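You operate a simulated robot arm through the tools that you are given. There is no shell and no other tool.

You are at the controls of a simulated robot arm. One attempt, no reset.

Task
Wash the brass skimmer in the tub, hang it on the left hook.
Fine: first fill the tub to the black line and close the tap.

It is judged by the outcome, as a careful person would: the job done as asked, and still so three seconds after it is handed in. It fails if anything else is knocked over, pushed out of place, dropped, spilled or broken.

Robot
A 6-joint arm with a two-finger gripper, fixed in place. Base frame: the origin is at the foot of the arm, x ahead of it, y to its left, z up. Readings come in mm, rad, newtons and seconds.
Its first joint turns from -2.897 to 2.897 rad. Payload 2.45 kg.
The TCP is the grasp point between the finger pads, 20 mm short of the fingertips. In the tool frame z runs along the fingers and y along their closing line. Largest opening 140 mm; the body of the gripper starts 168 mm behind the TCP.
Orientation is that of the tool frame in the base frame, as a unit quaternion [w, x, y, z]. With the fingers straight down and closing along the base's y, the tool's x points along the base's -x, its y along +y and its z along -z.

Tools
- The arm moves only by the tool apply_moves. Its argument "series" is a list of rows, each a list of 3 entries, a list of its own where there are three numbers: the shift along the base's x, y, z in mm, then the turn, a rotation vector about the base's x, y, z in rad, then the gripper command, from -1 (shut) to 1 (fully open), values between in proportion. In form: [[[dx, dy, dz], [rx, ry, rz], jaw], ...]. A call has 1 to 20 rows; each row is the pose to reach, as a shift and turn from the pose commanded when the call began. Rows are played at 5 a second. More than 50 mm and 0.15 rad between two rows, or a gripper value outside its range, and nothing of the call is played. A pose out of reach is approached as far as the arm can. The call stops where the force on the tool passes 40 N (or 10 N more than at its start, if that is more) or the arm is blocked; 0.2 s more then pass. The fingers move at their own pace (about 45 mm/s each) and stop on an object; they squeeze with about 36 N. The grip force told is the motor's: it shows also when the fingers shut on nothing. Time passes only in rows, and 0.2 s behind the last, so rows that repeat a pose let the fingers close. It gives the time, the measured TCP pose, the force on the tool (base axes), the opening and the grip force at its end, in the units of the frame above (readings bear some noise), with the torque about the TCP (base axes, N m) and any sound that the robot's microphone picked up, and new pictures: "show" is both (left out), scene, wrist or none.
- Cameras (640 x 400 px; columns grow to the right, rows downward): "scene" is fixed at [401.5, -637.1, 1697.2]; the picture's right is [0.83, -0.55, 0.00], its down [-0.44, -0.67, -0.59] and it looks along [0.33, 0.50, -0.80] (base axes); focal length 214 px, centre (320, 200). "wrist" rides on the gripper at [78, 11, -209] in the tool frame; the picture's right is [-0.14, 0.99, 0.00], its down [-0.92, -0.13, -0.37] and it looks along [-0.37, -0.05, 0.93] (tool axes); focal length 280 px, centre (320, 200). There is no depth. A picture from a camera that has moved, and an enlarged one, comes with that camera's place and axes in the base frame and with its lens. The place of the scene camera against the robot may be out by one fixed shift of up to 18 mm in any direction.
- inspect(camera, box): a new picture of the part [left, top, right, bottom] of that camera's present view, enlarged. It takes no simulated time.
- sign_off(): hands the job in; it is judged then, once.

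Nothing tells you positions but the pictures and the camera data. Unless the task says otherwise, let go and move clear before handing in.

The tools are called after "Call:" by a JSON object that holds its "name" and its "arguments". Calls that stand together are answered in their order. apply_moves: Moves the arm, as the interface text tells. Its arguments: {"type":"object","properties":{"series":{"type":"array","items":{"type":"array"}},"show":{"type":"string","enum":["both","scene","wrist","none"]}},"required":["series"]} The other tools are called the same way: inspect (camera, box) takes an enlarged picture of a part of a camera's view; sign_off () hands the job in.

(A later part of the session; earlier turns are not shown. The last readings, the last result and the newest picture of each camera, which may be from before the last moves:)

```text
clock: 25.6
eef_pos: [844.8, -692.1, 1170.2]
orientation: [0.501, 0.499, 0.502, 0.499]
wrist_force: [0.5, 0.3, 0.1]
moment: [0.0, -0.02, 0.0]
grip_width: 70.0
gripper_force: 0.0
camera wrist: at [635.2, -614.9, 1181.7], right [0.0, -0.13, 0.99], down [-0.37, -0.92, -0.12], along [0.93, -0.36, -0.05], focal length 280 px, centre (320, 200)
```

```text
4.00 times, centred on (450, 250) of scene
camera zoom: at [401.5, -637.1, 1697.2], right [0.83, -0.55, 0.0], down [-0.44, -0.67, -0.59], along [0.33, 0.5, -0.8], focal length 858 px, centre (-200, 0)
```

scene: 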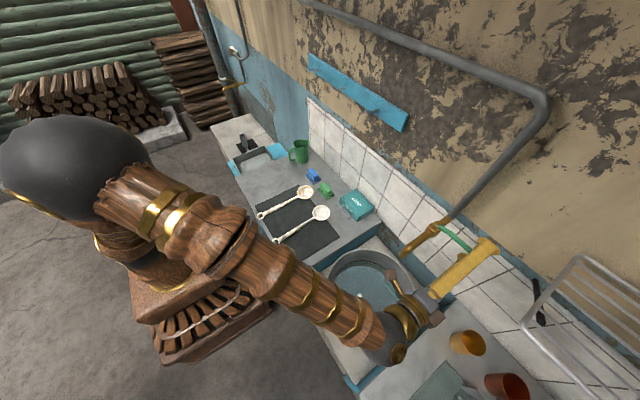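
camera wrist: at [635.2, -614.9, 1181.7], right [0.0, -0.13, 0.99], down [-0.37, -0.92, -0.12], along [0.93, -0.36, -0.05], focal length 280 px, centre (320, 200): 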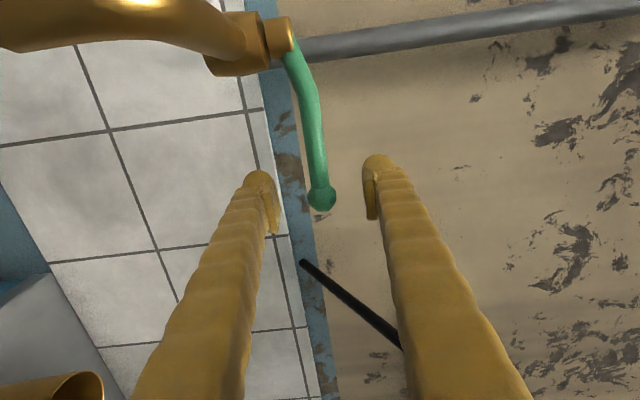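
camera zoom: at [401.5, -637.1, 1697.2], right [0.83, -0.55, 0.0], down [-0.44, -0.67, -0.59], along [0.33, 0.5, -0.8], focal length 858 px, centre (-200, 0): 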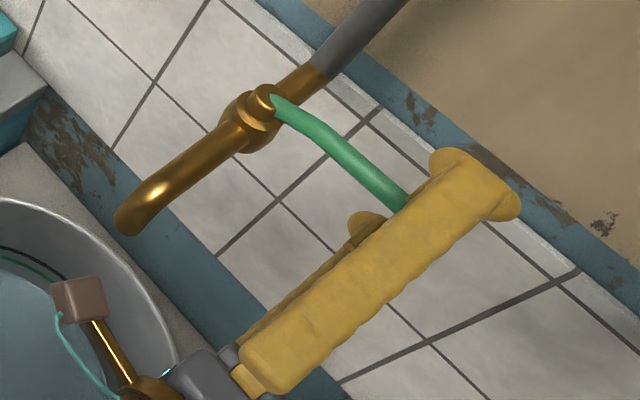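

The ball is centred between the jaws, so I'll go 10 mm deeper and close on it.

Call:
{"name": "apply_moves", "arguments": {"series": [[[10, -2, 1], [0, 0, 0], 0], [[10, -2, 1], [0, 0, 0], -0.4], [[10, -2, 1], [0, 0, 0], -0.8], [[10, -2, 1], [0, 0, 0], -0.8], [[10, -2, 1], [0, 0, 0], -0.8]]}}

Call:
{"name": "inspect", "arguments": {"camera": "wrist", "box": [220, 80, 420, 240]}}

```text
clock: 26.9
eef_pos: [855.5, -692.9, 1172.5]
orientation: [0.5, 0.499, 0.502, 0.499]
wrist_force: [2.4, -0.5, 12.4]
moment: [0.05, 0.15, -0.26]
grip_width: 17.9
gripper_force: 25.9
camera wrist: at [644.6, -616.6, 1182.7], right [0.0, -0.13, 0.99], down [-0.37, -0.92, -0.12], along [0.93, -0.36, -0.05], focal length 280 px, centre (320, 200)
```

scene: 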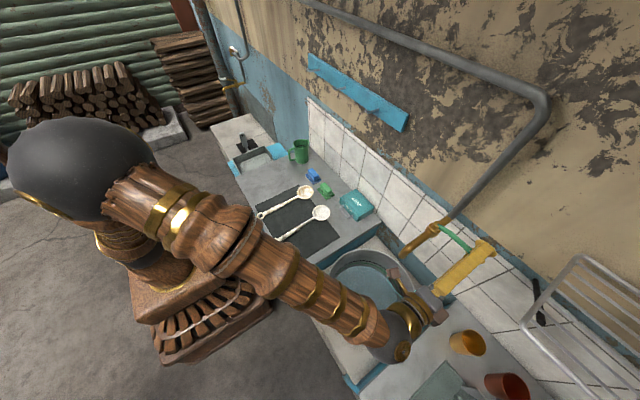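
wrist: 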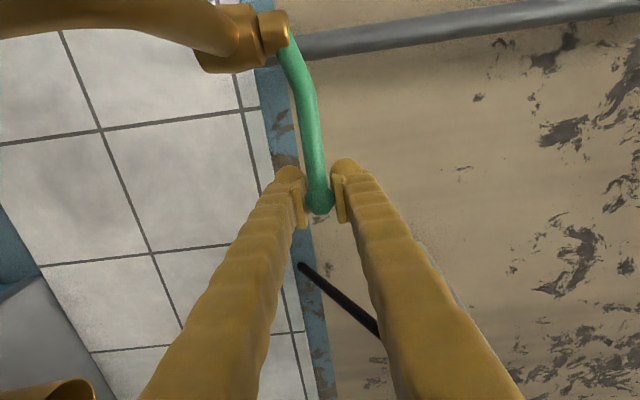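

```text
2.50 times, centred on (320, 160) of wrist
camera zoom: at [644.6, -616.6, 1182.7], right [0.0, -0.13, 0.99], down [-0.37, -0.92, -0.12], along [0.93, -0.36, -0.05], focal length 701 px, centre (320, 300)
```

zoom: 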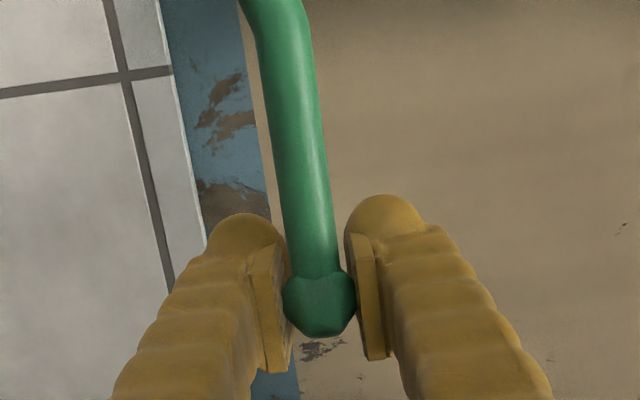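

The ball is gripped, 18 mm wide. I'll swing the lever towards the robot about its stem, about 20° first, watching the force and for water.

Call:
{"name": "apply_moves", "arguments": {"series": [[[-5, 0, 1], [0, 0, 0], -0.8], [[-10, 0, 2], [0, 0, 0], -0.8], [[-15, 0, 2], [0, 0, 0], -0.8], [[-20, -0.5, 2], [0, 0, 0], -0.8], [[-25, 0, 2], [0, 0, 0], -0.8], [[-30, 1, 2], [0, 0, 0], -0.8]]}}

Call:
{"name": "inspect", "arguments": {"camera": "scene", "box": [320, 200, 520, 340]}}

```text
clock: 28.2
eef_pos: [826.4, -692.7, 1172.5]
orientation: [0.5, 0.499, 0.502, 0.499]
wrist_force: [13.7, 15.8, 18.0]
moment: [0.02, 0.14, -1.32]
grip_width: 18.0
gripper_force: 43.1
camera wrist: at [615.5, -616.6, 1183.0], right [0.0, -0.13, 0.99], down [-0.37, -0.92, -0.12], along [0.93, -0.36, -0.05], focal length 280 px, centre (320, 200)
```

scene: 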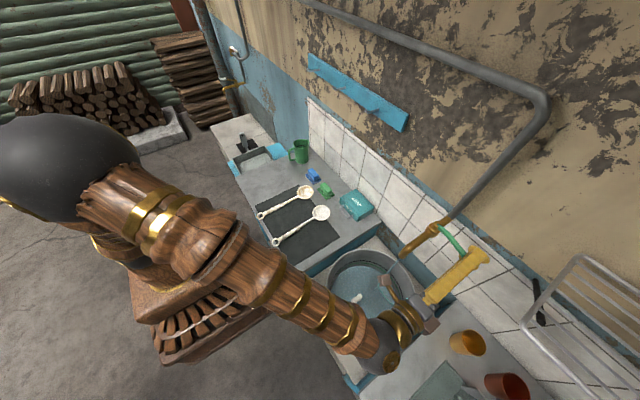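
wrist: 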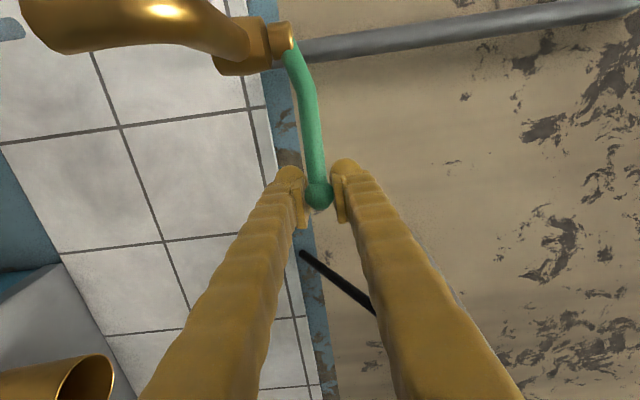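

```text
2.86 times, centred on (420, 270) of scene
camera zoom: at [401.5, -637.1, 1697.2], right [0.83, -0.55, 0.0], down [-0.44, -0.67, -0.59], along [0.33, 0.5, -0.8], focal length 613 px, centre (34, 0)
```

zoom: 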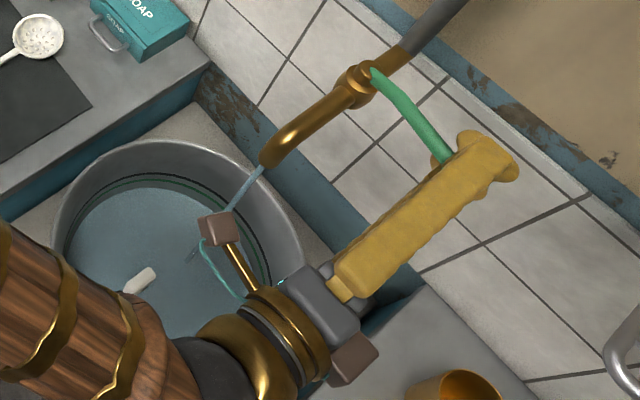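

Water is already running from the spout. The lever pulls a little towards +y, so I'll correct the arc and open it somewhat more.

Call:
{"name": "apply_moves", "arguments": {"series": [[[0, 3, 1], [0, 0, 0], -0.8], [[-6, 5, 1], [0, 0, 0], -0.8], [[-12, 6, 1], [0, 0, 0], -0.8], [[-18, 8, 1], [0, 0, 0], -0.8], [[-24, 10, 1], [0, 0, 0], -0.8]]}}

Call:
{"name": "inspect", "arguments": {"camera": "scene", "box": [320, 230, 440, 340]}}

```text
clock: 29.4
eef_pos: [803.0, -683.8, 1171.1]
orientation: [0.5, 0.499, 0.503, 0.498]
wrist_force: [10.1, -4.7, -3.6]
moment: [0.01, -0.08, -1.21]
grip_width: 17.9
gripper_force: 42.9
camera wrist: at [592.1, -606.3, 1183.5], right [0.0, -0.13, 0.99], down [-0.37, -0.92, -0.12], along [0.93, -0.36, -0.05], focal length 280 px, centre (320, 200)
```

scene: 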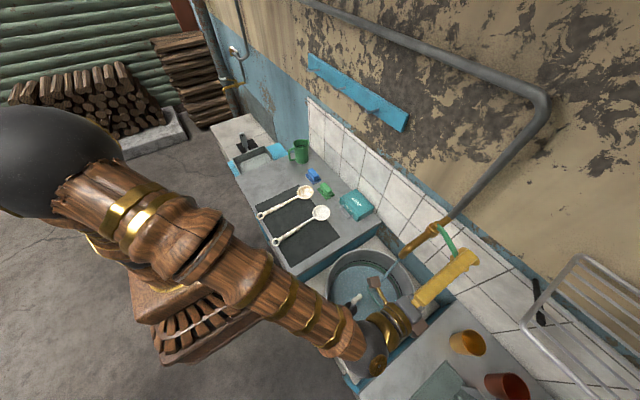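
wrist: 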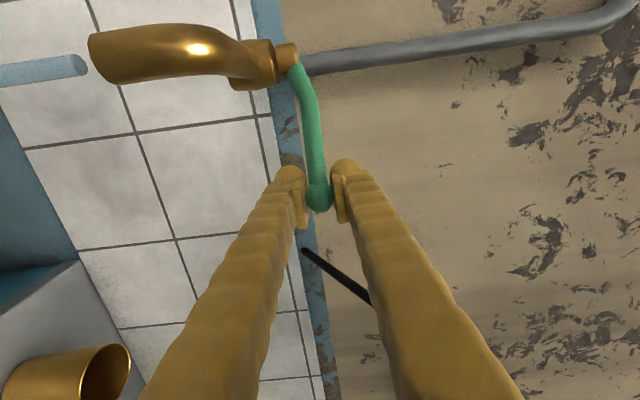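

```text
3.64 times, centred on (380, 285) of scene
camera zoom: at [401.5, -637.1, 1697.2], right [0.83, -0.55, 0.0], down [-0.44, -0.67, -0.59], along [0.33, 0.5, -0.8], focal length 780 px, centre (102, -109)
```

zoom: 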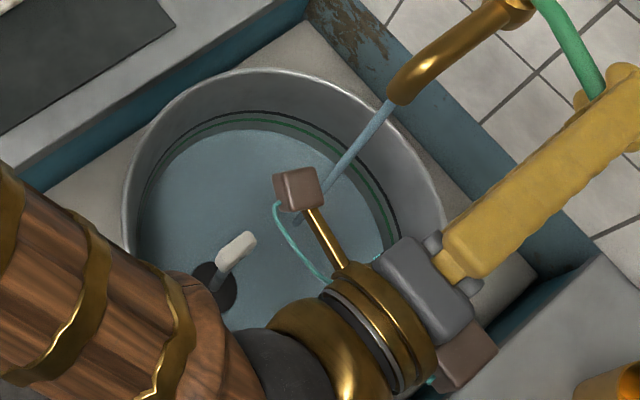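

The stream is stronger now and the forces are low. I'll hold the lever here and watch how fast the level rises.

Call:
{"name": "apply_moves", "arguments": {"series": [[[0, 0, 0], [0, 0, 0], -0.8], [[0, 0, 0], [0, 0, 0], -0.8], [[0, 0, 0], [0, 0, 0], -0.8], [[0, 0, 0], [0, 0, 0], -0.8]], "show": "none"}}

Call:
{"name": "inspect", "arguments": {"camera": "scene", "box": [325, 240, 405, 300]}}

```text
clock: 30.4
eef_pos: [803.1, -683.8, 1172.1]
orientation: [0.5, 0.499, 0.502, 0.498]
wrist_force: [-3.9, 8.0, -17.5]
moment: [-0.01, -0.07, 0.65]
grip_width: 17.9
gripper_force: 43.3
```

```text
6.67 times, centred on (365, 270) of scene
camera zoom: at [401.5, -637.1, 1697.2], right [0.83, -0.55, 0.0], down [-0.44, -0.67, -0.59], along [0.33, 0.5, -0.8], focal length 1430 px, centre (20, -267)
```

zoom: 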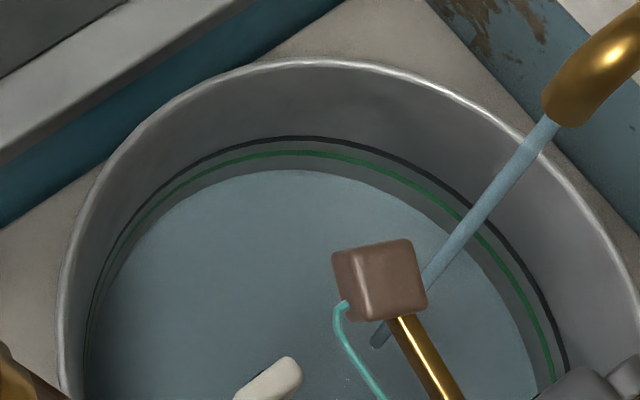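

Call:
{"name": "apply_moves", "arguments": {"series": [[[0, 0, 0], [0, 0, 0], -0.8], [[0, 0, 0], [0, 0, 0], -0.8], [[0, 0, 0], [0, 0, 0], -0.8], [[0, 0, 0], [0, 0, 0], -0.8], [[0, 0, 0], [0, 0, 0], -0.8], [[0, 0, 0], [0, 0, 0], -0.8]], "show": "none"}}

Call:
{"name": "inspect", "arguments": {"camera": "scene", "box": [325, 240, 405, 300]}}

```text
clock: 31.9
eef_pos: [803.0, -682.2, 1172.7]
orientation: [0.5, 0.499, 0.502, 0.499]
wrist_force: [3.2, 11.5, -29.4]
moment: [0.03, -0.14, 0.2]
grip_width: 18.0
gripper_force: 43.5
```

```text
6.67 times, centred on (365, 270) of scene
camera zoom: at [401.5, -637.1, 1697.2], right [0.83, -0.55, 0.0], down [-0.44, -0.67, -0.59], along [0.33, 0.5, -0.8], focal length 1430 px, centre (20, -267)
```

zoom: 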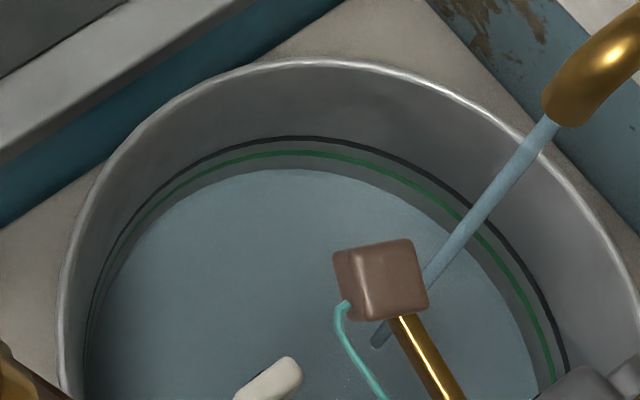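

The level barely changed in 1.5 s, and vertical force is building up. I'll lower the hand by 2.5 mm to relax it and wait longer.

Call:
{"name": "apply_moves", "arguments": {"series": [[[0, 0, -2], [0, 0, 0], -0.8], [[0, 1, -2.5], [0, 0, 0], -0.8], [[0, 1, -2.5], [0, 0, 0], -0.8], [[0, 1, -2.5], [0, 0, 0], -0.8], [[0, 1, -2.5], [0, 0, 0], -0.8], [[0, 1, -2.5], [0, 0, 0], -0.8], [[0, 1, -2.5], [0, 0, 0], -0.8], [[0, 1, -2.5], [0, 0, 0], -0.8], [[0, 1, -2.5], [0, 0, 0], -0.8], [[0, 1, -2.5], [0, 0, 0], -0.8], [[0, 1, -2.5], [0, 0, 0], -0.8], [[0, 1, -2.5], [0, 0, 0], -0.8], [[0, 1, -2.5], [0, 0, 0], -0.8], [[0, 1, -2.5], [0, 0, 0], -0.8]], "show": "none"}}

Call:
{"name": "inspect", "arguments": {"camera": "scene", "box": [325, 240, 405, 300]}}

```text
clock: 34.7
eef_pos: [801.5, -683.0, 1172.8]
orientation: [0.501, 0.498, 0.502, 0.499]
wrist_force: [-4.5, 4.3, 5.8]
moment: [-0.04, 0.04, 0.61]
grip_width: 18.1
gripper_force: 43.5
stopped in row 14: the force on the tool passed its limit at 43 N (the readings are from after the stop); the commanded pose is now the measured one
```

```text
6.67 times, centred on (365, 270) of scene
camera zoom: at [401.5, -637.1, 1697.2], right [0.83, -0.55, 0.0], down [-0.44, -0.67, -0.59], along [0.33, 0.5, -0.8], focal length 1430 px, centre (20, -267)
```

zoom: 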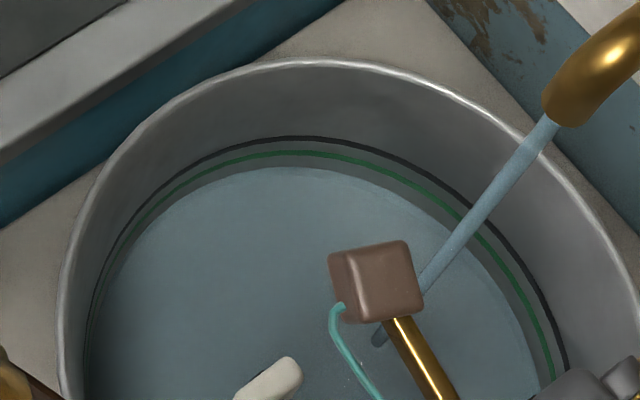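

The level rises, roughly one pixel per 1.5 s, so the plug holds. I'll open the lever a little further and then relax the jaws so no force builds up while it fills.

Call:
{"name": "apply_moves", "arguments": {"series": [[[-5, 2, 0], [0, 0, 0], -0.8], [[-10, 4.5, 0], [0, 0, 0], -0.8], [[-15, 7, 0], [0, 0, 0], -0.8], [[-20, 10, 0], [0, 0, 0], -0.8], [[-20, 10, 0], [0, 0, 0], -0.6], [[-20, 10, 0], [0, 0, 0], -0.4], [[-20, 10, 0], [0, 0, 0], -0.4]]}}

Call:
{"name": "inspect", "arguments": {"camera": "scene", "box": [325, 240, 405, 300]}}

Call:
{"name": "inspect", "arguments": {"camera": "wrist", "box": [220, 20, 420, 240]}}

```text
clock: 36.3
eef_pos: [781.5, -674.1, 1170.8]
orientation: [0.501, 0.499, 0.501, 0.498]
wrist_force: [-1.1, -0.1, -0.3]
moment: [0.01, -0.01, -0.01]
grip_width: 42.0
gripper_force: 0.1
camera wrist: at [569.8, -595.8, 1181.8], right [0.0, -0.13, 0.99], down [-0.37, -0.92, -0.12], along [0.93, -0.36, -0.05], focal length 280 px, centre (320, 200)
```

scene: 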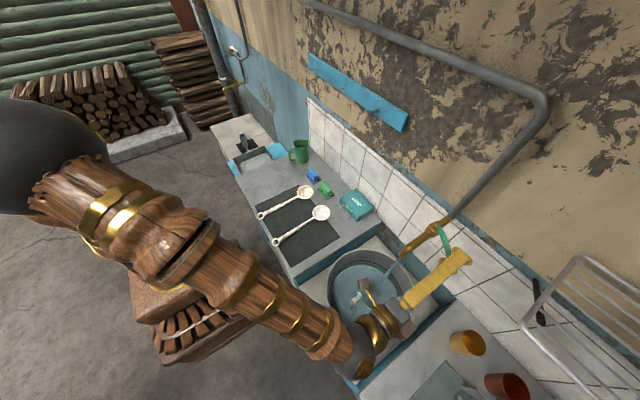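
wrist: 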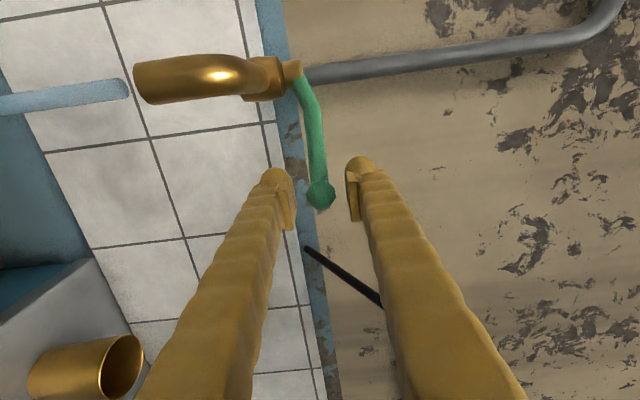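

```text
6.67 times, centred on (365, 270) of scene
camera zoom: at [401.5, -637.1, 1697.2], right [0.83, -0.55, 0.0], down [-0.44, -0.67, -0.59], along [0.33, 0.5, -0.8], focal length 1430 px, centre (20, -267)
```

zoom: 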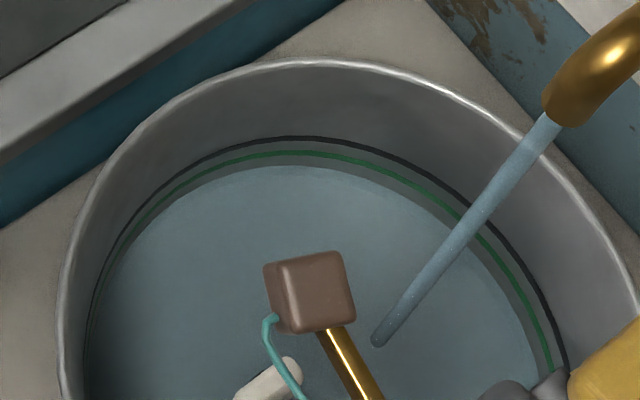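

```text
1.82 times, centred on (320, 130) of wrist
camera zoom: at [569.8, -595.8, 1181.8], right [0.0, -0.13, 0.99], down [-0.37, -0.92, -0.12], along [0.93, -0.36, -0.05], focal length 510 px, centre (320, 327)
```

zoom: 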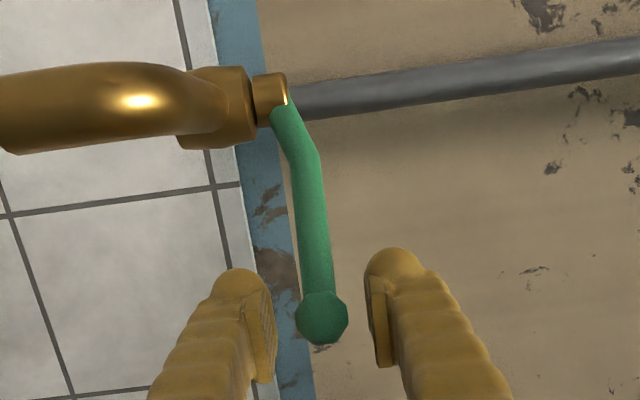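

The lever stays put and the stream is thicker. I'll wait with the jaws loose around the ball and keep checking the level.

Call:
{"name": "apply_moves", "arguments": {"series": [[[0, 0, 0], [0, 0, 0], -0.4], [[0, 0, 0], [0, 0, 0], -0.4], [[0, 0, 0], [0, 0, 0], -0.4], [[0, 0, 0], [0, 0, 0], -0.4], [[0, 0, 0], [0, 0, 0], -0.4], [[0, 0, 0], [0, 0, 0], -0.4], [[0, 0, 0], [0, 0, 0], -0.4], [[0, 0, 0], [0, 0, 0], -0.4], [[0, 0, 0], [0, 0, 0], -0.4], [[0, 0, 0], [0, 0, 0], -0.4], [[0, 0, 0], [0, 0, 0], -0.4], [[0, 0, 0], [0, 0, 0], -0.4], [[0, 0, 0], [0, 0, 0], -0.4], [[0, 0, 0], [0, 0, 0], -0.4], [[0, 0, 0], [0, 0, 0], -0.4]], "show": "none"}}

Call:
{"name": "inspect", "arguments": {"camera": "scene", "box": [325, 240, 405, 300]}}

```text
clock: 39.5
eef_pos: [779.5, -673.5, 1171.0]
orientation: [0.501, 0.499, 0.502, 0.498]
wrist_force: [-0.1, 0.6, -0.1]
moment: [-0.01, 0.01, 0.01]
grip_width: 42.2
gripper_force: 0.2
```

```text
6.67 times, centred on (365, 270) of scene
camera zoom: at [401.5, -637.1, 1697.2], right [0.83, -0.55, 0.0], down [-0.44, -0.67, -0.59], along [0.33, 0.5, -0.8], focal length 1430 px, centre (20, -267)
```

zoom: 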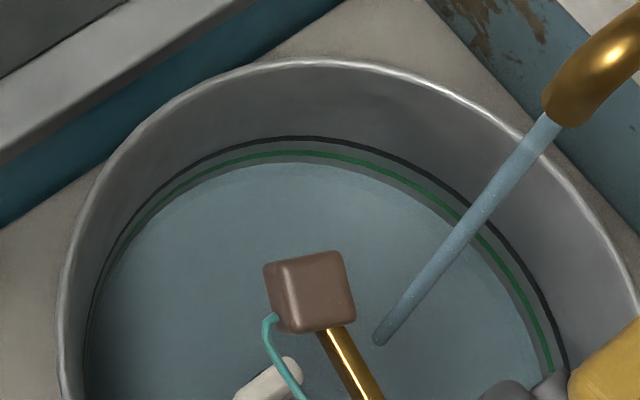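

Steady rise (the edge has moved from about 166 to 163 px, with black at about 137). I'll keep waiting.

Call:
{"name": "apply_moves", "arguments": {"series": [[[0, 0, 0], [0, 0, 0], -0.4], [[0, 0, 0], [0, 0, 0], -0.4], [[0, 0, 0], [0, 0, 0], -0.4], [[0, 0, 0], [0, 0, 0], -0.4], [[0, 0, 0], [0, 0, 0], -0.4], [[0, 0, 0], [0, 0, 0], -0.4], [[0, 0, 0], [0, 0, 0], -0.4], [[0, 0, 0], [0, 0, 0], -0.4], [[0, 0, 0], [0, 0, 0], -0.4], [[0, 0, 0], [0, 0, 0], -0.4], [[0, 0, 0], [0, 0, 0], -0.4], [[0, 0, 0], [0, 0, 0], -0.4], [[0, 0, 0], [0, 0, 0], -0.4], [[0, 0, 0], [0, 0, 0], -0.4], [[0, 0, 0], [0, 0, 0], -0.4], [[0, 0, 0], [0, 0, 0], -0.4], [[0, 0, 0], [0, 0, 0], -0.4], [[0, 0, 0], [0, 0, 0], -0.4], [[0, 0, 0], [0, 0, 0], -0.4], [[0, 0, 0], [0, 0, 0], -0.4]], "show": "none"}}

Call:
{"name": "inspect", "arguments": {"camera": "scene", "box": [325, 240, 405, 300]}}

```text
clock: 43.7
eef_pos: [779.9, -671.9, 1170.7]
orientation: [0.501, 0.499, 0.501, 0.499]
wrist_force: [0.2, -0.1, 0.8]
moment: [0.0, 0.04, -0.01]
grip_width: 41.8
gripper_force: 0.0
```

```text
6.67 times, centred on (365, 270) of scene
camera zoom: at [401.5, -637.1, 1697.2], right [0.83, -0.55, 0.0], down [-0.44, -0.67, -0.59], along [0.33, 0.5, -0.8], focal length 1430 px, centre (20, -267)
```

zoom: 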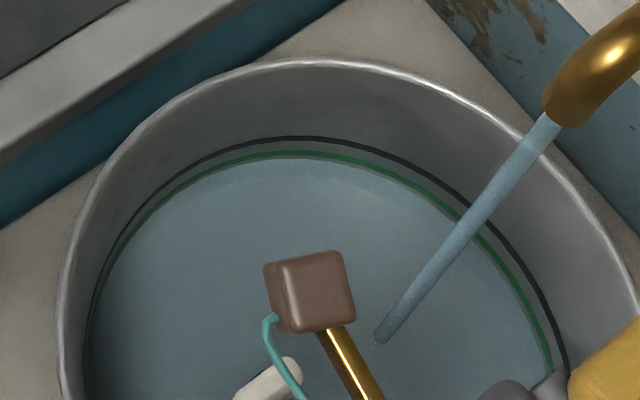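

The level is just beneath the green line, rising about 1.3 px/s. About 15 s remain to the black line.

Call:
{"name": "apply_moves", "arguments": {"series": [[[0, 0, 0], [0, 0, 0], -0.4], [[0, 0, 0], [0, 0, 0], -0.4], [[0, 0, 0], [0, 0, 0], -0.4], [[0, 0, 0], [0, 0, 0], -0.4], [[0, 0, 0], [0, 0, 0], -0.4], [[0, 0, 0], [0, 0, 0], -0.4], [[0, 0, 0], [0, 0, 0], -0.4], [[0, 0, 0], [0, 0, 0], -0.4], [[0, 0, 0], [0, 0, 0], -0.4], [[0, 0, 0], [0, 0, 0], -0.4], [[0, 0, 0], [0, 0, 0], -0.4], [[0, 0, 0], [0, 0, 0], -0.4], [[0, 0, 0], [0, 0, 0], -0.4], [[0, 0, 0], [0, 0, 0], -0.4], [[0, 0, 0], [0, 0, 0], -0.4], [[0, 0, 0], [0, 0, 0], -0.4], [[0, 0, 0], [0, 0, 0], -0.4], [[0, 0, 0], [0, 0, 0], -0.4], [[0, 0, 0], [0, 0, 0], -0.4], [[0, 0, 0], [0, 0, 0], -0.4]], "show": "none"}}

Call:
{"name": "inspect", "arguments": {"camera": "scene", "box": [325, 240, 405, 300]}}

```text
clock: 47.9
eef_pos: [780.0, -673.0, 1171.6]
orientation: [0.501, 0.499, 0.502, 0.498]
wrist_force: [0.4, 0.0, 0.1]
moment: [0.01, 0.0, -0.01]
grip_width: 42.0
gripper_force: 0.0
```

```text
6.67 times, centred on (365, 270) of scene
camera zoom: at [401.5, -637.1, 1697.2], right [0.83, -0.55, 0.0], down [-0.44, -0.67, -0.59], along [0.33, 0.5, -0.8], focal length 1430 px, centre (20, -267)
```

zoom: 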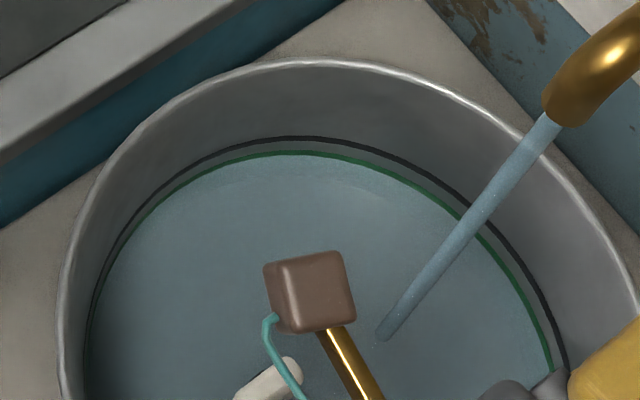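

Call:
{"name": "apply_moves", "arguments": {"series": [[[0, 0, 0], [0, 0, 0], -0.4], [[0, 0, 0], [0, 0, 0], -0.4], [[0, 0, 0], [0, 0, 0], -0.4], [[0, 0, 0], [0, 0, 0], -0.4], [[0, 0, 0], [0, 0, 0], -0.4], [[0, 0, 0], [0, 0, 0], -0.4], [[0, 0, 0], [0, 0, 0], -0.4], [[0, 0, 0], [0, 0, 0], -0.4], [[0, 0, 0], [0, 0, 0], -0.4], [[0, 0, 0], [0, 0, 0], -0.4], [[0, 0, 0], [0, 0, 0], -0.4], [[0, 0, 0], [0, 0, 0], -0.4], [[0, 0, 0], [0, 0, 0], -0.4], [[0, 0, 0], [0, 0, 0], -0.4], [[0, 0, 0], [0, 0, 0], -0.4], [[0, 0, 0], [0, 0, 0], -0.4], [[0, 0, 0], [0, 0, 0], -0.4], [[0, 0, 0], [0, 0, 0], -0.4], [[0, 0, 0], [0, 0, 0], -0.4], [[0, 0, 0], [0, 0, 0], -0.4]], "show": "none"}}

Call:
{"name": "inspect", "arguments": {"camera": "scene", "box": [345, 245, 385, 275]}}

Call:
{"name": "inspect", "arguments": {"camera": "wrist", "box": [220, 20, 420, 240]}}

```text
clock: 52.1
eef_pos: [780.4, -673.2, 1170.9]
orientation: [0.501, 0.499, 0.502, 0.498]
wrist_force: [-0.5, -0.1, -0.4]
moment: [-0.01, -0.01, 0.02]
grip_width: 42.1
gripper_force: 0.1
```

```text
13.33 times, centred on (365, 260) of scene
camera zoom: at [401.5, -637.1, 1697.2], right [0.83, -0.55, 0.0], down [-0.44, -0.67, -0.59], along [0.33, 0.5, -0.8], focal length 2860 px, centre (-280, -600)
```

zoom: 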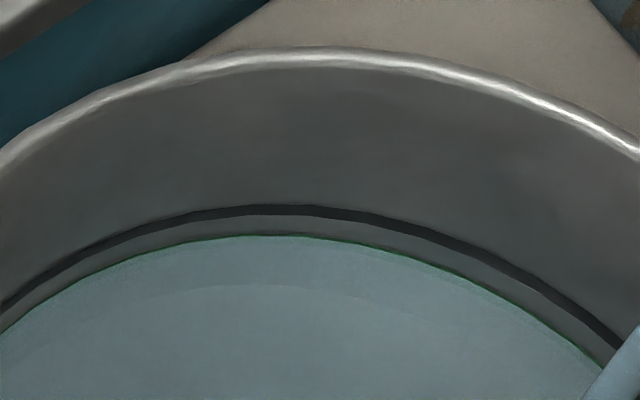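

```text
1.82 times, centred on (320, 130) of wrist
camera zoom: at [569.9, -595.8, 1182.0], right [0.0, -0.13, 0.99], down [-0.37, -0.92, -0.12], along [0.93, -0.36, -0.05], focal length 510 px, centre (320, 327)
```

zoom: 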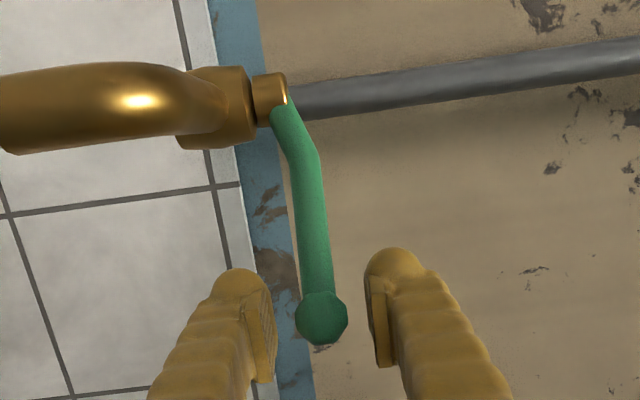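

In this tight zoom the water edge is at y≈237, while the black line spans 206–216. I'll measure the rate over another 4 s.

Call:
{"name": "apply_moves", "arguments": {"series": [[[0, 0, 0], [0, 0, 0], -0.4], [[0, 0, 0], [0, 0, 0], -0.4], [[0, 0, 0], [0, 0, 0], -0.4], [[0, 0, 0], [0, 0, 0], -0.4], [[0, 0, 0], [0, 0, 0], -0.4], [[0, 0, 0], [0, 0, 0], -0.4], [[0, 0, 0], [0, 0, 0], -0.4], [[0, 0, 0], [0, 0, 0], -0.4], [[0, 0, 0], [0, 0, 0], -0.4], [[0, 0, 0], [0, 0, 0], -0.4], [[0, 0, 0], [0, 0, 0], -0.4], [[0, 0, 0], [0, 0, 0], -0.4], [[0, 0, 0], [0, 0, 0], -0.4], [[0, 0, 0], [0, 0, 0], -0.4], [[0, 0, 0], [0, 0, 0], -0.4], [[0, 0, 0], [0, 0, 0], -0.4], [[0, 0, 0], [0, 0, 0], -0.4], [[0, 0, 0], [0, 0, 0], -0.4], [[0, 0, 0], [0, 0, 0], -0.4], [[0, 0, 0], [0, 0, 0], -0.4]], "show": "none"}}

Call:
{"name": "inspect", "arguments": {"camera": "scene", "box": [345, 245, 385, 275]}}

```text
clock: 56.3
eef_pos: [779.8, -672.8, 1170.4]
orientation: [0.501, 0.499, 0.502, 0.498]
wrist_force: [-0.3, -0.2, -0.6]
moment: [0.01, -0.05, 0.01]
grip_width: 42.1
gripper_force: 0.0
```

```text
13.33 times, centred on (365, 260) of scene
camera zoom: at [401.5, -637.1, 1697.2], right [0.83, -0.55, 0.0], down [-0.44, -0.67, -0.59], along [0.33, 0.5, -0.8], focal length 2860 px, centre (-280, -600)
```

zoom: 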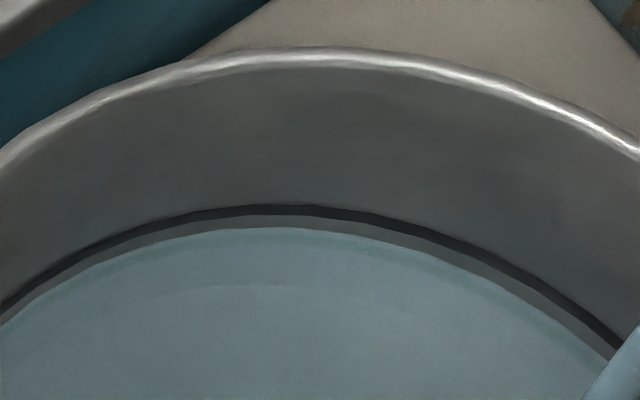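

The rate is about 2 px/s, so about 8 s remain. I'll wait 3 s more and then grip the ball again, ready to close.

Call:
{"name": "apply_moves", "arguments": {"series": [[[0, 0, 0], [0, 0, 0], -0.4], [[0, 0, 0], [0, 0, 0], -0.4], [[0, 0, 0], [0, 0, 0], -0.4], [[0, 0, 0], [0, 0, 0], -0.4], [[0, 0, 0], [0, 0, 0], -0.4], [[0, 0, 0], [0, 0, 0], -0.4], [[0, 0, 0], [0, 0, 0], -0.4], [[0, 0, 0], [0, 0, 0], -0.4], [[0, 0, 0], [0, 0, 0], -0.4], [[0, 0, 0], [0, 0, 0], -0.4], [[0, 0, 0], [0, 0, 0], -0.4], [[0, 0, 0], [0, 0, 0], -0.6], [[0, 0, 0], [0, 0, 0], -0.8], [[0, 0, 0], [0, 0, 0], -0.8], [[0, 0, 0], [0, 0, 0], -0.8]], "show": "none"}}

Call:
{"name": "inspect", "arguments": {"camera": "scene", "box": [345, 245, 385, 275]}}

```text
clock: 59.5
eef_pos: [780.2, -672.6, 1172.9]
orientation: [0.501, 0.497, 0.503, 0.499]
wrist_force: [2.5, -0.2, 9.8]
moment: [0.02, -0.04, -0.23]
grip_width: 18.0
gripper_force: 43.7
```

```text
13.33 times, centred on (365, 260) of scene
camera zoom: at [401.5, -637.1, 1697.2], right [0.83, -0.55, 0.0], down [-0.44, -0.67, -0.59], along [0.33, 0.5, -0.8], focal length 2860 px, centre (-280, -600)
```

zoom: 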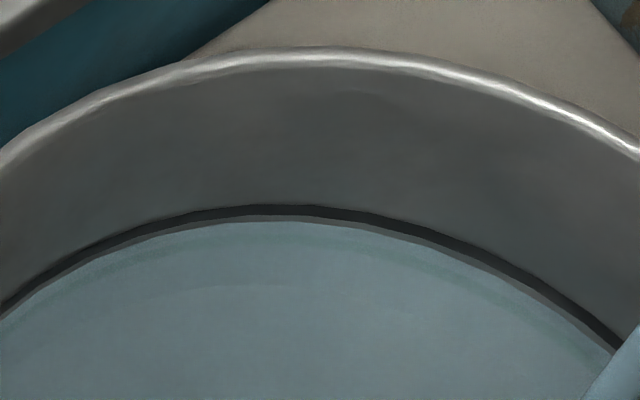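

The water is about 10 px under the middle of the black line. I'll ease the hand up 2 mm, wait another 2 s and check.

Call:
{"name": "apply_moves", "arguments": {"series": [[[0, 0, 1], [0, 0, 0], -0.8], [[0, 0, 2], [0, 0, 0], -0.8], [[0, 0, 2], [0, 0, 0], -0.8], [[0, 0, 2], [0, 0, 0], -0.8], [[0, 0, 2], [0, 0, 0], -0.8], [[0, 0, 2], [0, 0, 0], -0.8], [[0, 0, 2], [0, 0, 0], -0.8], [[0, 0, 2], [0, 0, 0], -0.8], [[0, 0, 2], [0, 0, 0], -0.8], [[0, 0, 2], [0, 0, 0], -0.8]], "show": "none"}}

Call:
{"name": "inspect", "arguments": {"camera": "scene", "box": [345, 245, 385, 275]}}

```text
clock: 61.7
eef_pos: [782.2, -673.6, 1172.5]
orientation: [0.501, 0.499, 0.502, 0.499]
wrist_force: [-8.7, -15.8, -6.5]
moment: [0.0, 0.01, -0.19]
grip_width: 18.2
gripper_force: 43.5
```

```text
13.33 times, centred on (365, 260) of scene
camera zoom: at [401.5, -637.1, 1697.2], right [0.83, -0.55, 0.0], down [-0.44, -0.67, -0.59], along [0.33, 0.5, -0.8], focal length 2860 px, centre (-280, -600)
```

zoom: 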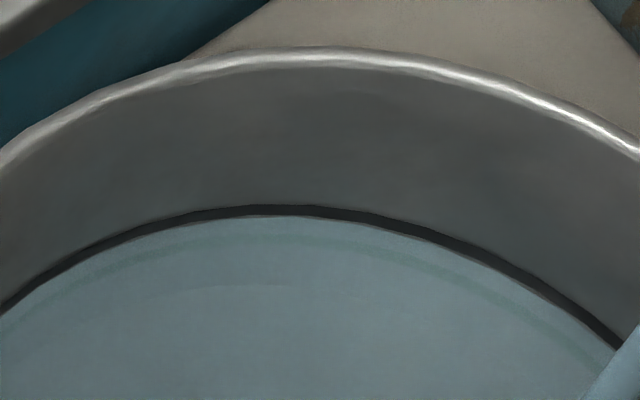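

The water has just reached the bottom of the black line. I'll close the tap now with a smooth swing back, which adds the last bit.

Call:
{"name": "apply_moves", "arguments": {"series": [[[0, -1, 1], [0, 0, 0], -0.8], [[0, -1, 1], [0, 0, 0], -0.8], [[7, -4, 1], [0, 0, 0], -0.8], [[14, -7, 1], [0, 0, 0], -0.8], [[22, -10, 1], [0, 0, 0], -0.8], [[30, -13, 1], [0, 0, 0], -0.8], [[39, -15, 1], [0, 0, 0], -0.8], [[48, -17, 1], [0, 0, 0], -0.8], [[57, -18, 1], [0, 0, 0], -0.8], [[66, -19, 1], [0, 0, 0], -0.8], [[74, -19, 1], [0, 0, 0], -0.8]], "show": "both"}}

Call:
{"name": "inspect", "arguments": {"camera": "scene", "box": [345, 245, 385, 275]}}

Call:
{"name": "inspect", "arguments": {"camera": "scene", "box": [340, 200, 500, 320]}}

```text
clock: 63.4
eef_pos: [823.0, -688.9, 1172.2]
orientation: [0.5, 0.501, 0.501, 0.499]
wrist_force: [8.8, -7.2, -3.6]
moment: [0.02, 0.02, -1.07]
grip_width: 17.9
gripper_force: 42.9
stopped in row 8: the force on the tool passed its limit at 40 N (the readings are from after the stop); the commanded pose is now the measured one
camera wrist: at [613.0, -612.0, 1183.6], right [0.0, -0.13, 0.99], down [-0.37, -0.92, -0.12], along [0.93, -0.37, -0.05], focal length 280 px, centre (320, 200)
```

scene: 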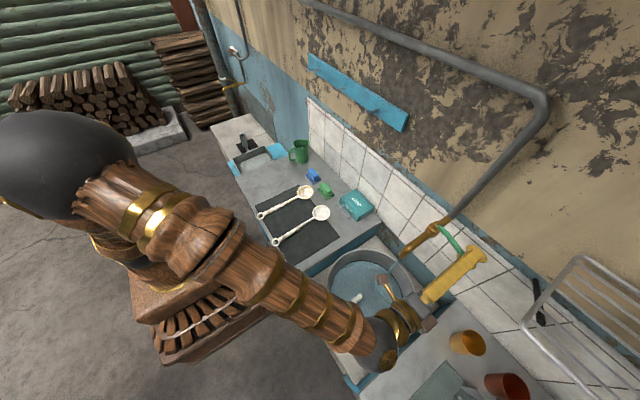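
wrist: 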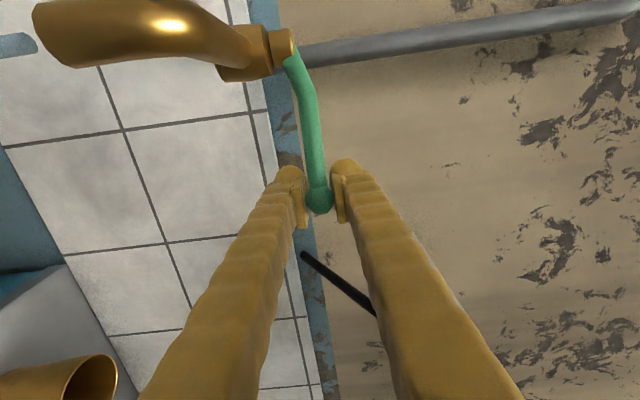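

```text
13.33 times, centred on (365, 260) of scene
camera zoom: at [401.5, -637.1, 1697.2], right [0.83, -0.55, 0.0], down [-0.44, -0.67, -0.59], along [0.33, 0.5, -0.8], focal length 2860 px, centre (-280, -600)
```

zoom: 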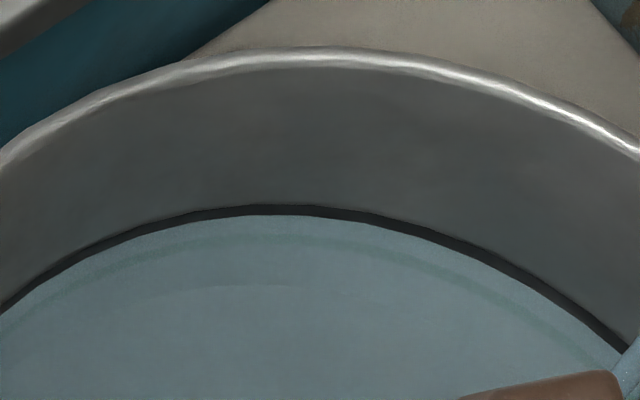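

```text
3.33 times, centred on (420, 260) of scene
camera zoom: at [401.5, -637.1, 1697.2], right [0.83, -0.55, 0.0], down [-0.44, -0.67, -0.59], along [0.33, 0.5, -0.8], focal length 715 px, centre (-13, 0)
```

zoom: 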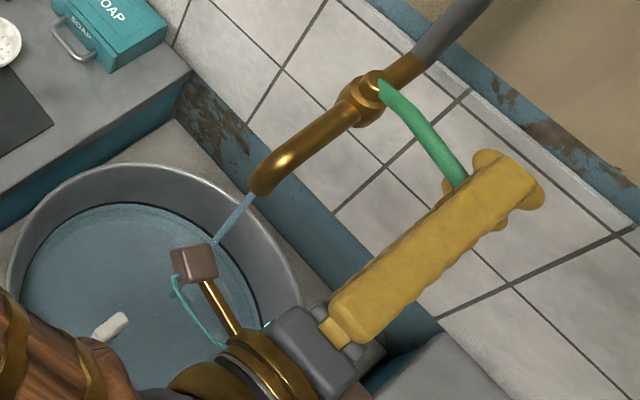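

The call stopped on force with the lever still slightly open. I'll continue the closing swing.

Call:
{"name": "apply_moves", "arguments": {"series": [[[5, -1, 0], [0, 0, 0], -0.8], [[11, -2, 0], [0, 0, 0], -0.8], [[17, -2.5, 0], [0, 0, 0], -0.8], [[23, -3, 0], [0, 0, 0], -0.8], [[28, -3, 0], [0, 0, 0], -0.8], [[33, -3, 0], [0, 0, 0], -0.8]], "show": "both"}}

Call:
{"name": "inspect", "arguments": {"camera": "scene", "box": [340, 200, 500, 320]}}

Call:
{"name": "inspect", "arguments": {"camera": "scene", "box": [345, 245, 385, 275]}}

```text
clock: 64.8
eef_pos: [857.1, -692.0, 1172.2]
orientation: [0.5, 0.5, 0.502, 0.498]
wrist_force: [-11.3, -3.1, -11.0]
moment: [0.04, -0.13, 1.34]
grip_width: 17.6
gripper_force: 43.0
camera wrist: at [646.6, -614.6, 1183.5], right [0.0, -0.13, 0.99], down [-0.37, -0.92, -0.12], along [0.93, -0.36, -0.05], focal length 280 px, centre (320, 200)
```

scene: 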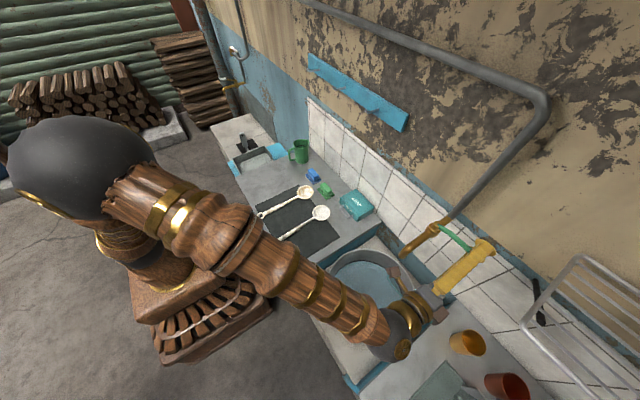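
wrist: 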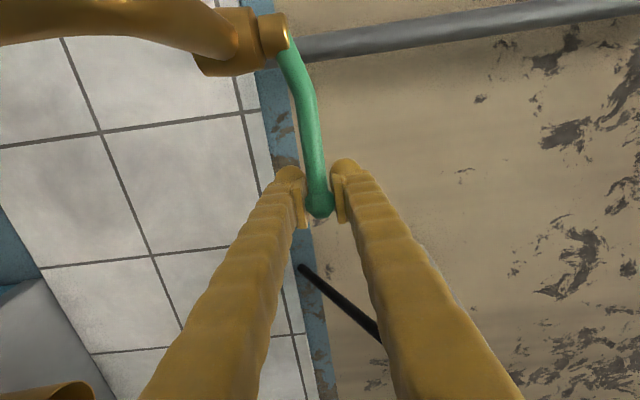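

```text
3.33 times, centred on (420, 260) of scene
camera zoom: at [401.5, -637.1, 1697.2], right [0.83, -0.55, 0.0], down [-0.44, -0.67, -0.59], along [0.33, 0.5, -0.8], focal length 715 px, centre (-13, 0)
```

zoom: 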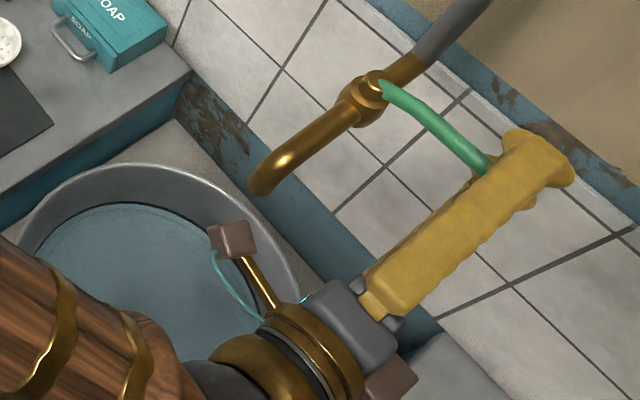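

```text
13.33 times, centred on (365, 260) of scene
camera zoom: at [401.5, -637.1, 1697.2], right [0.83, -0.55, 0.0], down [-0.44, -0.67, -0.59], along [0.33, 0.5, -0.8], focal length 2860 px, centre (-280, -600)
```

zoom: 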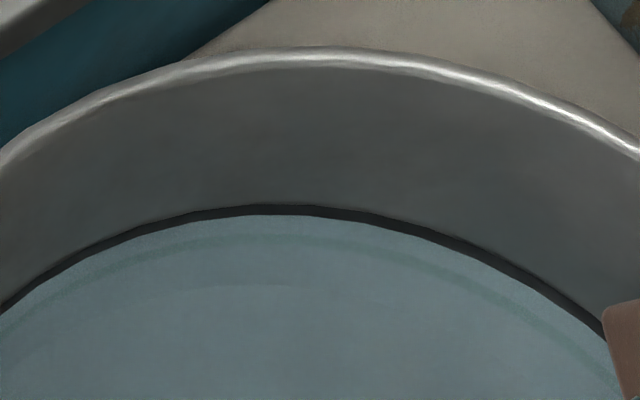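

The stream has stopped, with the water at the lower edge of the black line, roughly 2 mm under its middle. A brief small opening will bring it onto the line.

Call:
{"name": "apply_moves", "arguments": {"series": [[[-5, 0, 0], [0, 0, 0], -0.8], [[-11, 0, 0], [0, 0, 0], -0.8], [[-17, 0, 0], [0, 0, 0], -0.8], [[-23, 1, 0], [0, 0, 0], -0.8], [[-29, 2, 0], [0, 0, 0], -0.8], [[-34, 3, 0], [0, 0, 0], -0.8], [[-34, 3, 0], [0, 0, 0], -0.8], [[-34, 3, 0], [0, 0, 0], -0.8], [[-34, 3, 0], [0, 0, 0], -0.8], [[-29, 2, 0], [0, 0, 0], -0.8], [[-23, 1, 0], [0, 0, 0], -0.8], [[-17, 0.5, 0], [0, 0, 0], -0.8], [[-11, 0, 0], [0, 0, 0], -0.8], [[-5, 0, 0], [0, 0, 0], -0.8], [[0, 0, 0], [0, 0, 0], -0.8], [[1, 0, 0], [0, 0, 0], -0.8]], "show": "both"}}

Call:
{"name": "inspect", "arguments": {"camera": "scene", "box": [345, 245, 385, 275]}}

Call:
{"name": "inspect", "arguments": {"camera": "scene", "box": [340, 200, 500, 320]}}

```text
clock: 68.2
eef_pos: [858.8, -692.5, 1172.8]
orientation: [0.499, 0.5, 0.502, 0.499]
wrist_force: [-10.5, -13.7, -17.7]
moment: [0.0, -0.21, 1.26]
grip_width: 17.5
gripper_force: 43.2
camera wrist: at [647.5, -615.5, 1183.4], right [0.0, -0.13, 0.99], down [-0.37, -0.92, -0.12], along [0.93, -0.37, -0.05], focal length 280 px, centre (320, 200)
```

scene: 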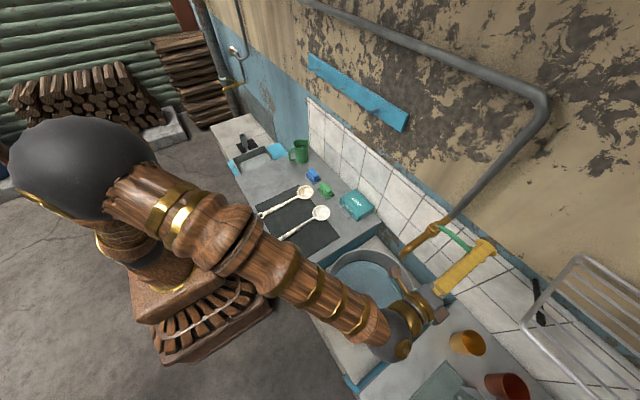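
wrist: 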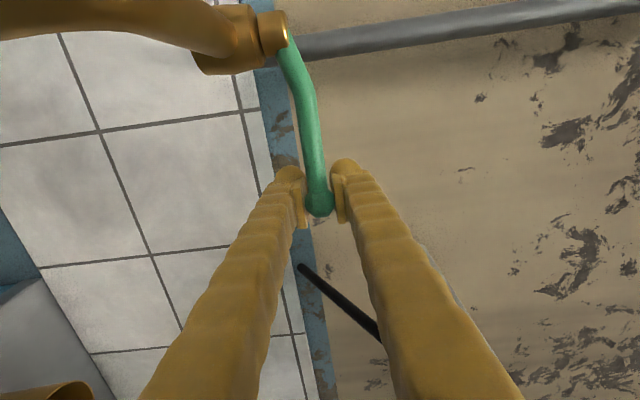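

```text
13.33 times, centred on (365, 260) of scene
camera zoom: at [401.5, -637.1, 1697.2], right [0.83, -0.55, 0.0], down [-0.44, -0.67, -0.59], along [0.33, 0.5, -0.8], focal length 2860 px, centre (-280, -600)
```

zoom: 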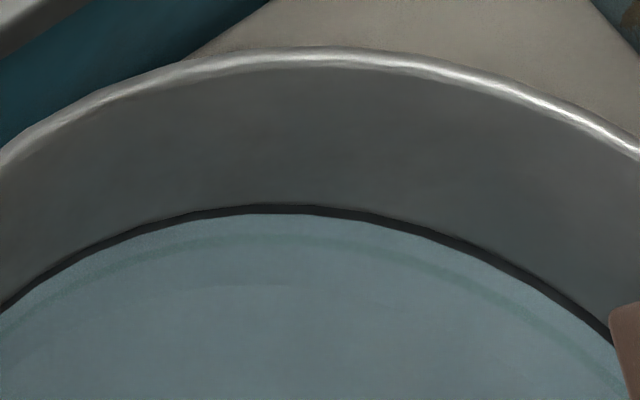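

```text
3.33 times, centred on (420, 260) of scene
camera zoom: at [401.5, -637.1, 1697.2], right [0.83, -0.55, 0.0], down [-0.44, -0.67, -0.59], along [0.33, 0.5, -0.8], focal length 715 px, centre (-13, 0)
```

zoom: 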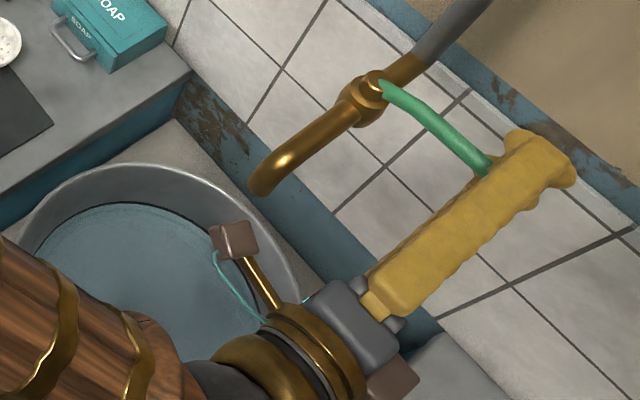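

The water is on the black line, the stream is stopped and the lever is back at its start position. I'll release it and retreat straight back.

Call:
{"name": "apply_moves", "arguments": {"series": [[[0, 0, 0], [0, 0, 0], -0.5], [[0, 0, -1], [0, 0, 0], -0.2], [[0, 0, -1], [0, 0, 0], 0], [[0, 0, -1], [0, 0, 0], 0], [[-30, 0, 0], [0, 0, 0], 0], [[-70, 0, 0], [0, 0, 0], 0], [[-110, 2, 5], [0, 0, 0], 0], [[-150, 10, 20], [0, 0, 0], 0], [[-190, 25, 40], [0, 0, 0], 0], [[-218, 42, 57], [0, 0, 0], 0], [[-218, 42, 57], [0, 0, 0], 0]], "show": "both"}}

Call:
{"name": "inspect", "arguments": {"camera": "scene", "box": [340, 200, 500, 320]}}

```text
clock: 70.6
eef_pos: [636.6, -649.2, 1230.4]
orientation: [0.5, 0.499, 0.502, 0.498]
wrist_force: [-0.7, -1.1, 0.0]
moment: [-0.01, 0.03, 0.01]
grip_width: 70.4
gripper_force: 0.0
camera wrist: at [426.7, -571.9, 1241.5], right [0.0, -0.13, 0.99], down [-0.37, -0.92, -0.12], along [0.93, -0.36, -0.05], focal length 280 px, centre (320, 200)
```

scene: 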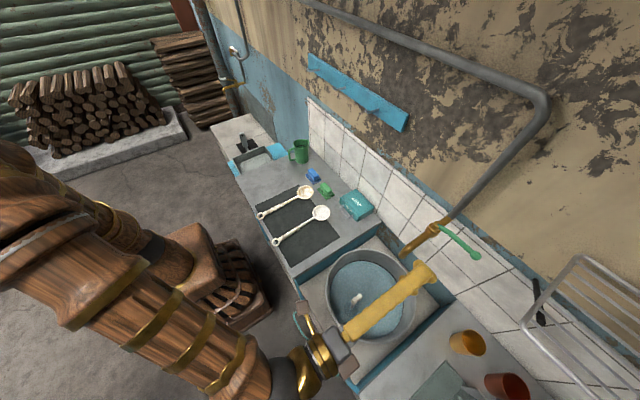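
wrist: 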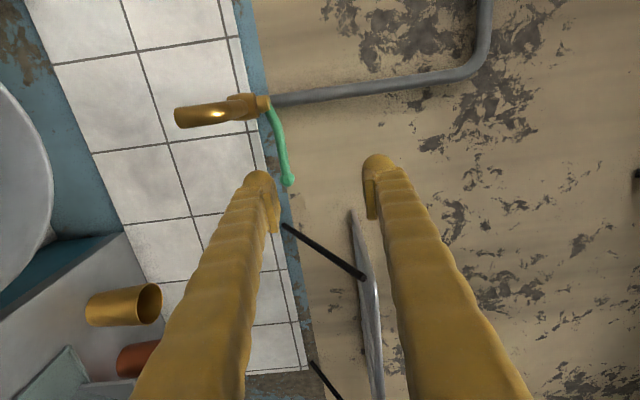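

```text
3.33 times, centred on (420, 260) of scene
camera zoom: at [401.5, -637.1, 1697.2], right [0.83, -0.55, 0.0], down [-0.44, -0.67, -0.59], along [0.33, 0.5, -0.8], focal length 715 px, centre (-13, 0)
```

zoom: 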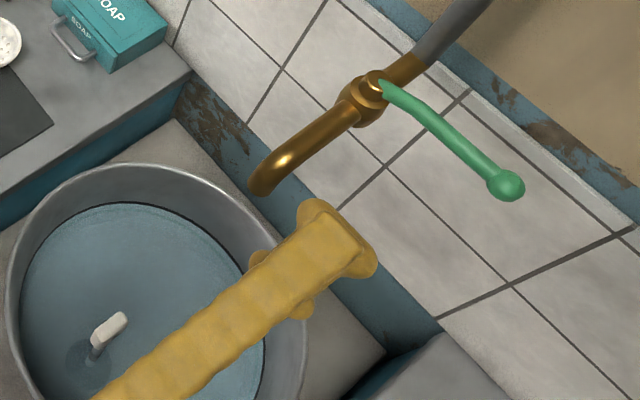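

The tap is closed and everything stands as before. Now I'll swing the tool back to vertical and move above the brass skimmer.

Call:
{"name": "apply_moves", "arguments": {"series": [[[-3, 36, 0], [-0.081, 0.081, 0.081], 0], [[-6, 72, 0], [-0.161, 0.161, 0.161], 0], [[-9, 108, 0], [-0.242, 0.242, 0.242], 0], [[-12, 144, 0], [-0.322, 0.322, 0.322], 0], [[-15, 180, -10], [-0.403, 0.403, 0.403], 0], [[-18, 218, -20], [-0.484, 0.484, 0.484], 0], [[-22, 256, -32], [-0.564, 0.564, 0.564], 0], [[-26, 294, -45], [-0.645, 0.645, 0.645], 0], [[-30, 332, -60], [-0.725, 0.725, 0.725], 0], [[-34, 370, -75], [-0.806, 0.806, 0.806], 0], [[-38, 408, -92], [-0.887, 0.887, 0.887], 0], [[-42, 446, -110], [-0.967, 0.967, 0.967], 0], [[-45, 484, -130], [-1.048, 1.048, 1.048], 0], [[-48, 522, -150], [-1.128, 1.128, 1.128], 0], [[-50, 550, -170], [-1.209, 1.209, 1.209], 0], [[-52, 569, -180], [-1.209, 1.209, 1.209], 0], [[-52, 569, -180], [-1.209, 1.209, 1.209], 0]]}}

```text
clock: 74.2
eef_pos: [588.3, -82.7, 1050.1]
orientation: [0.0, -0.002, 1.0, -0.002]
wrist_force: [-0.3, -0.2, -0.6]
moment: [-0.01, -0.02, 0.0]
grip_width: 69.9
gripper_force: 0.0
camera wrist: at [508.0, -72.9, 1258.8], right [0.13, 0.99, 0.0], down [0.92, -0.12, 0.37], along [0.36, -0.05, -0.93], focal length 280 px, centre (320, 200)
```

scene: 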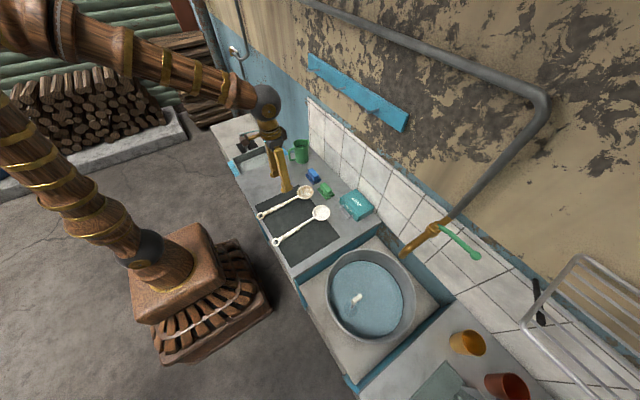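
wrist: 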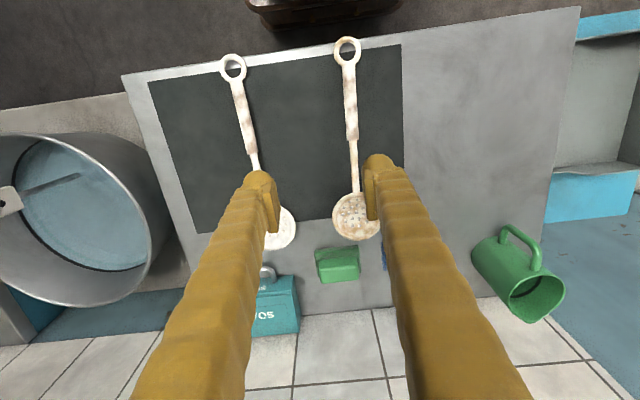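

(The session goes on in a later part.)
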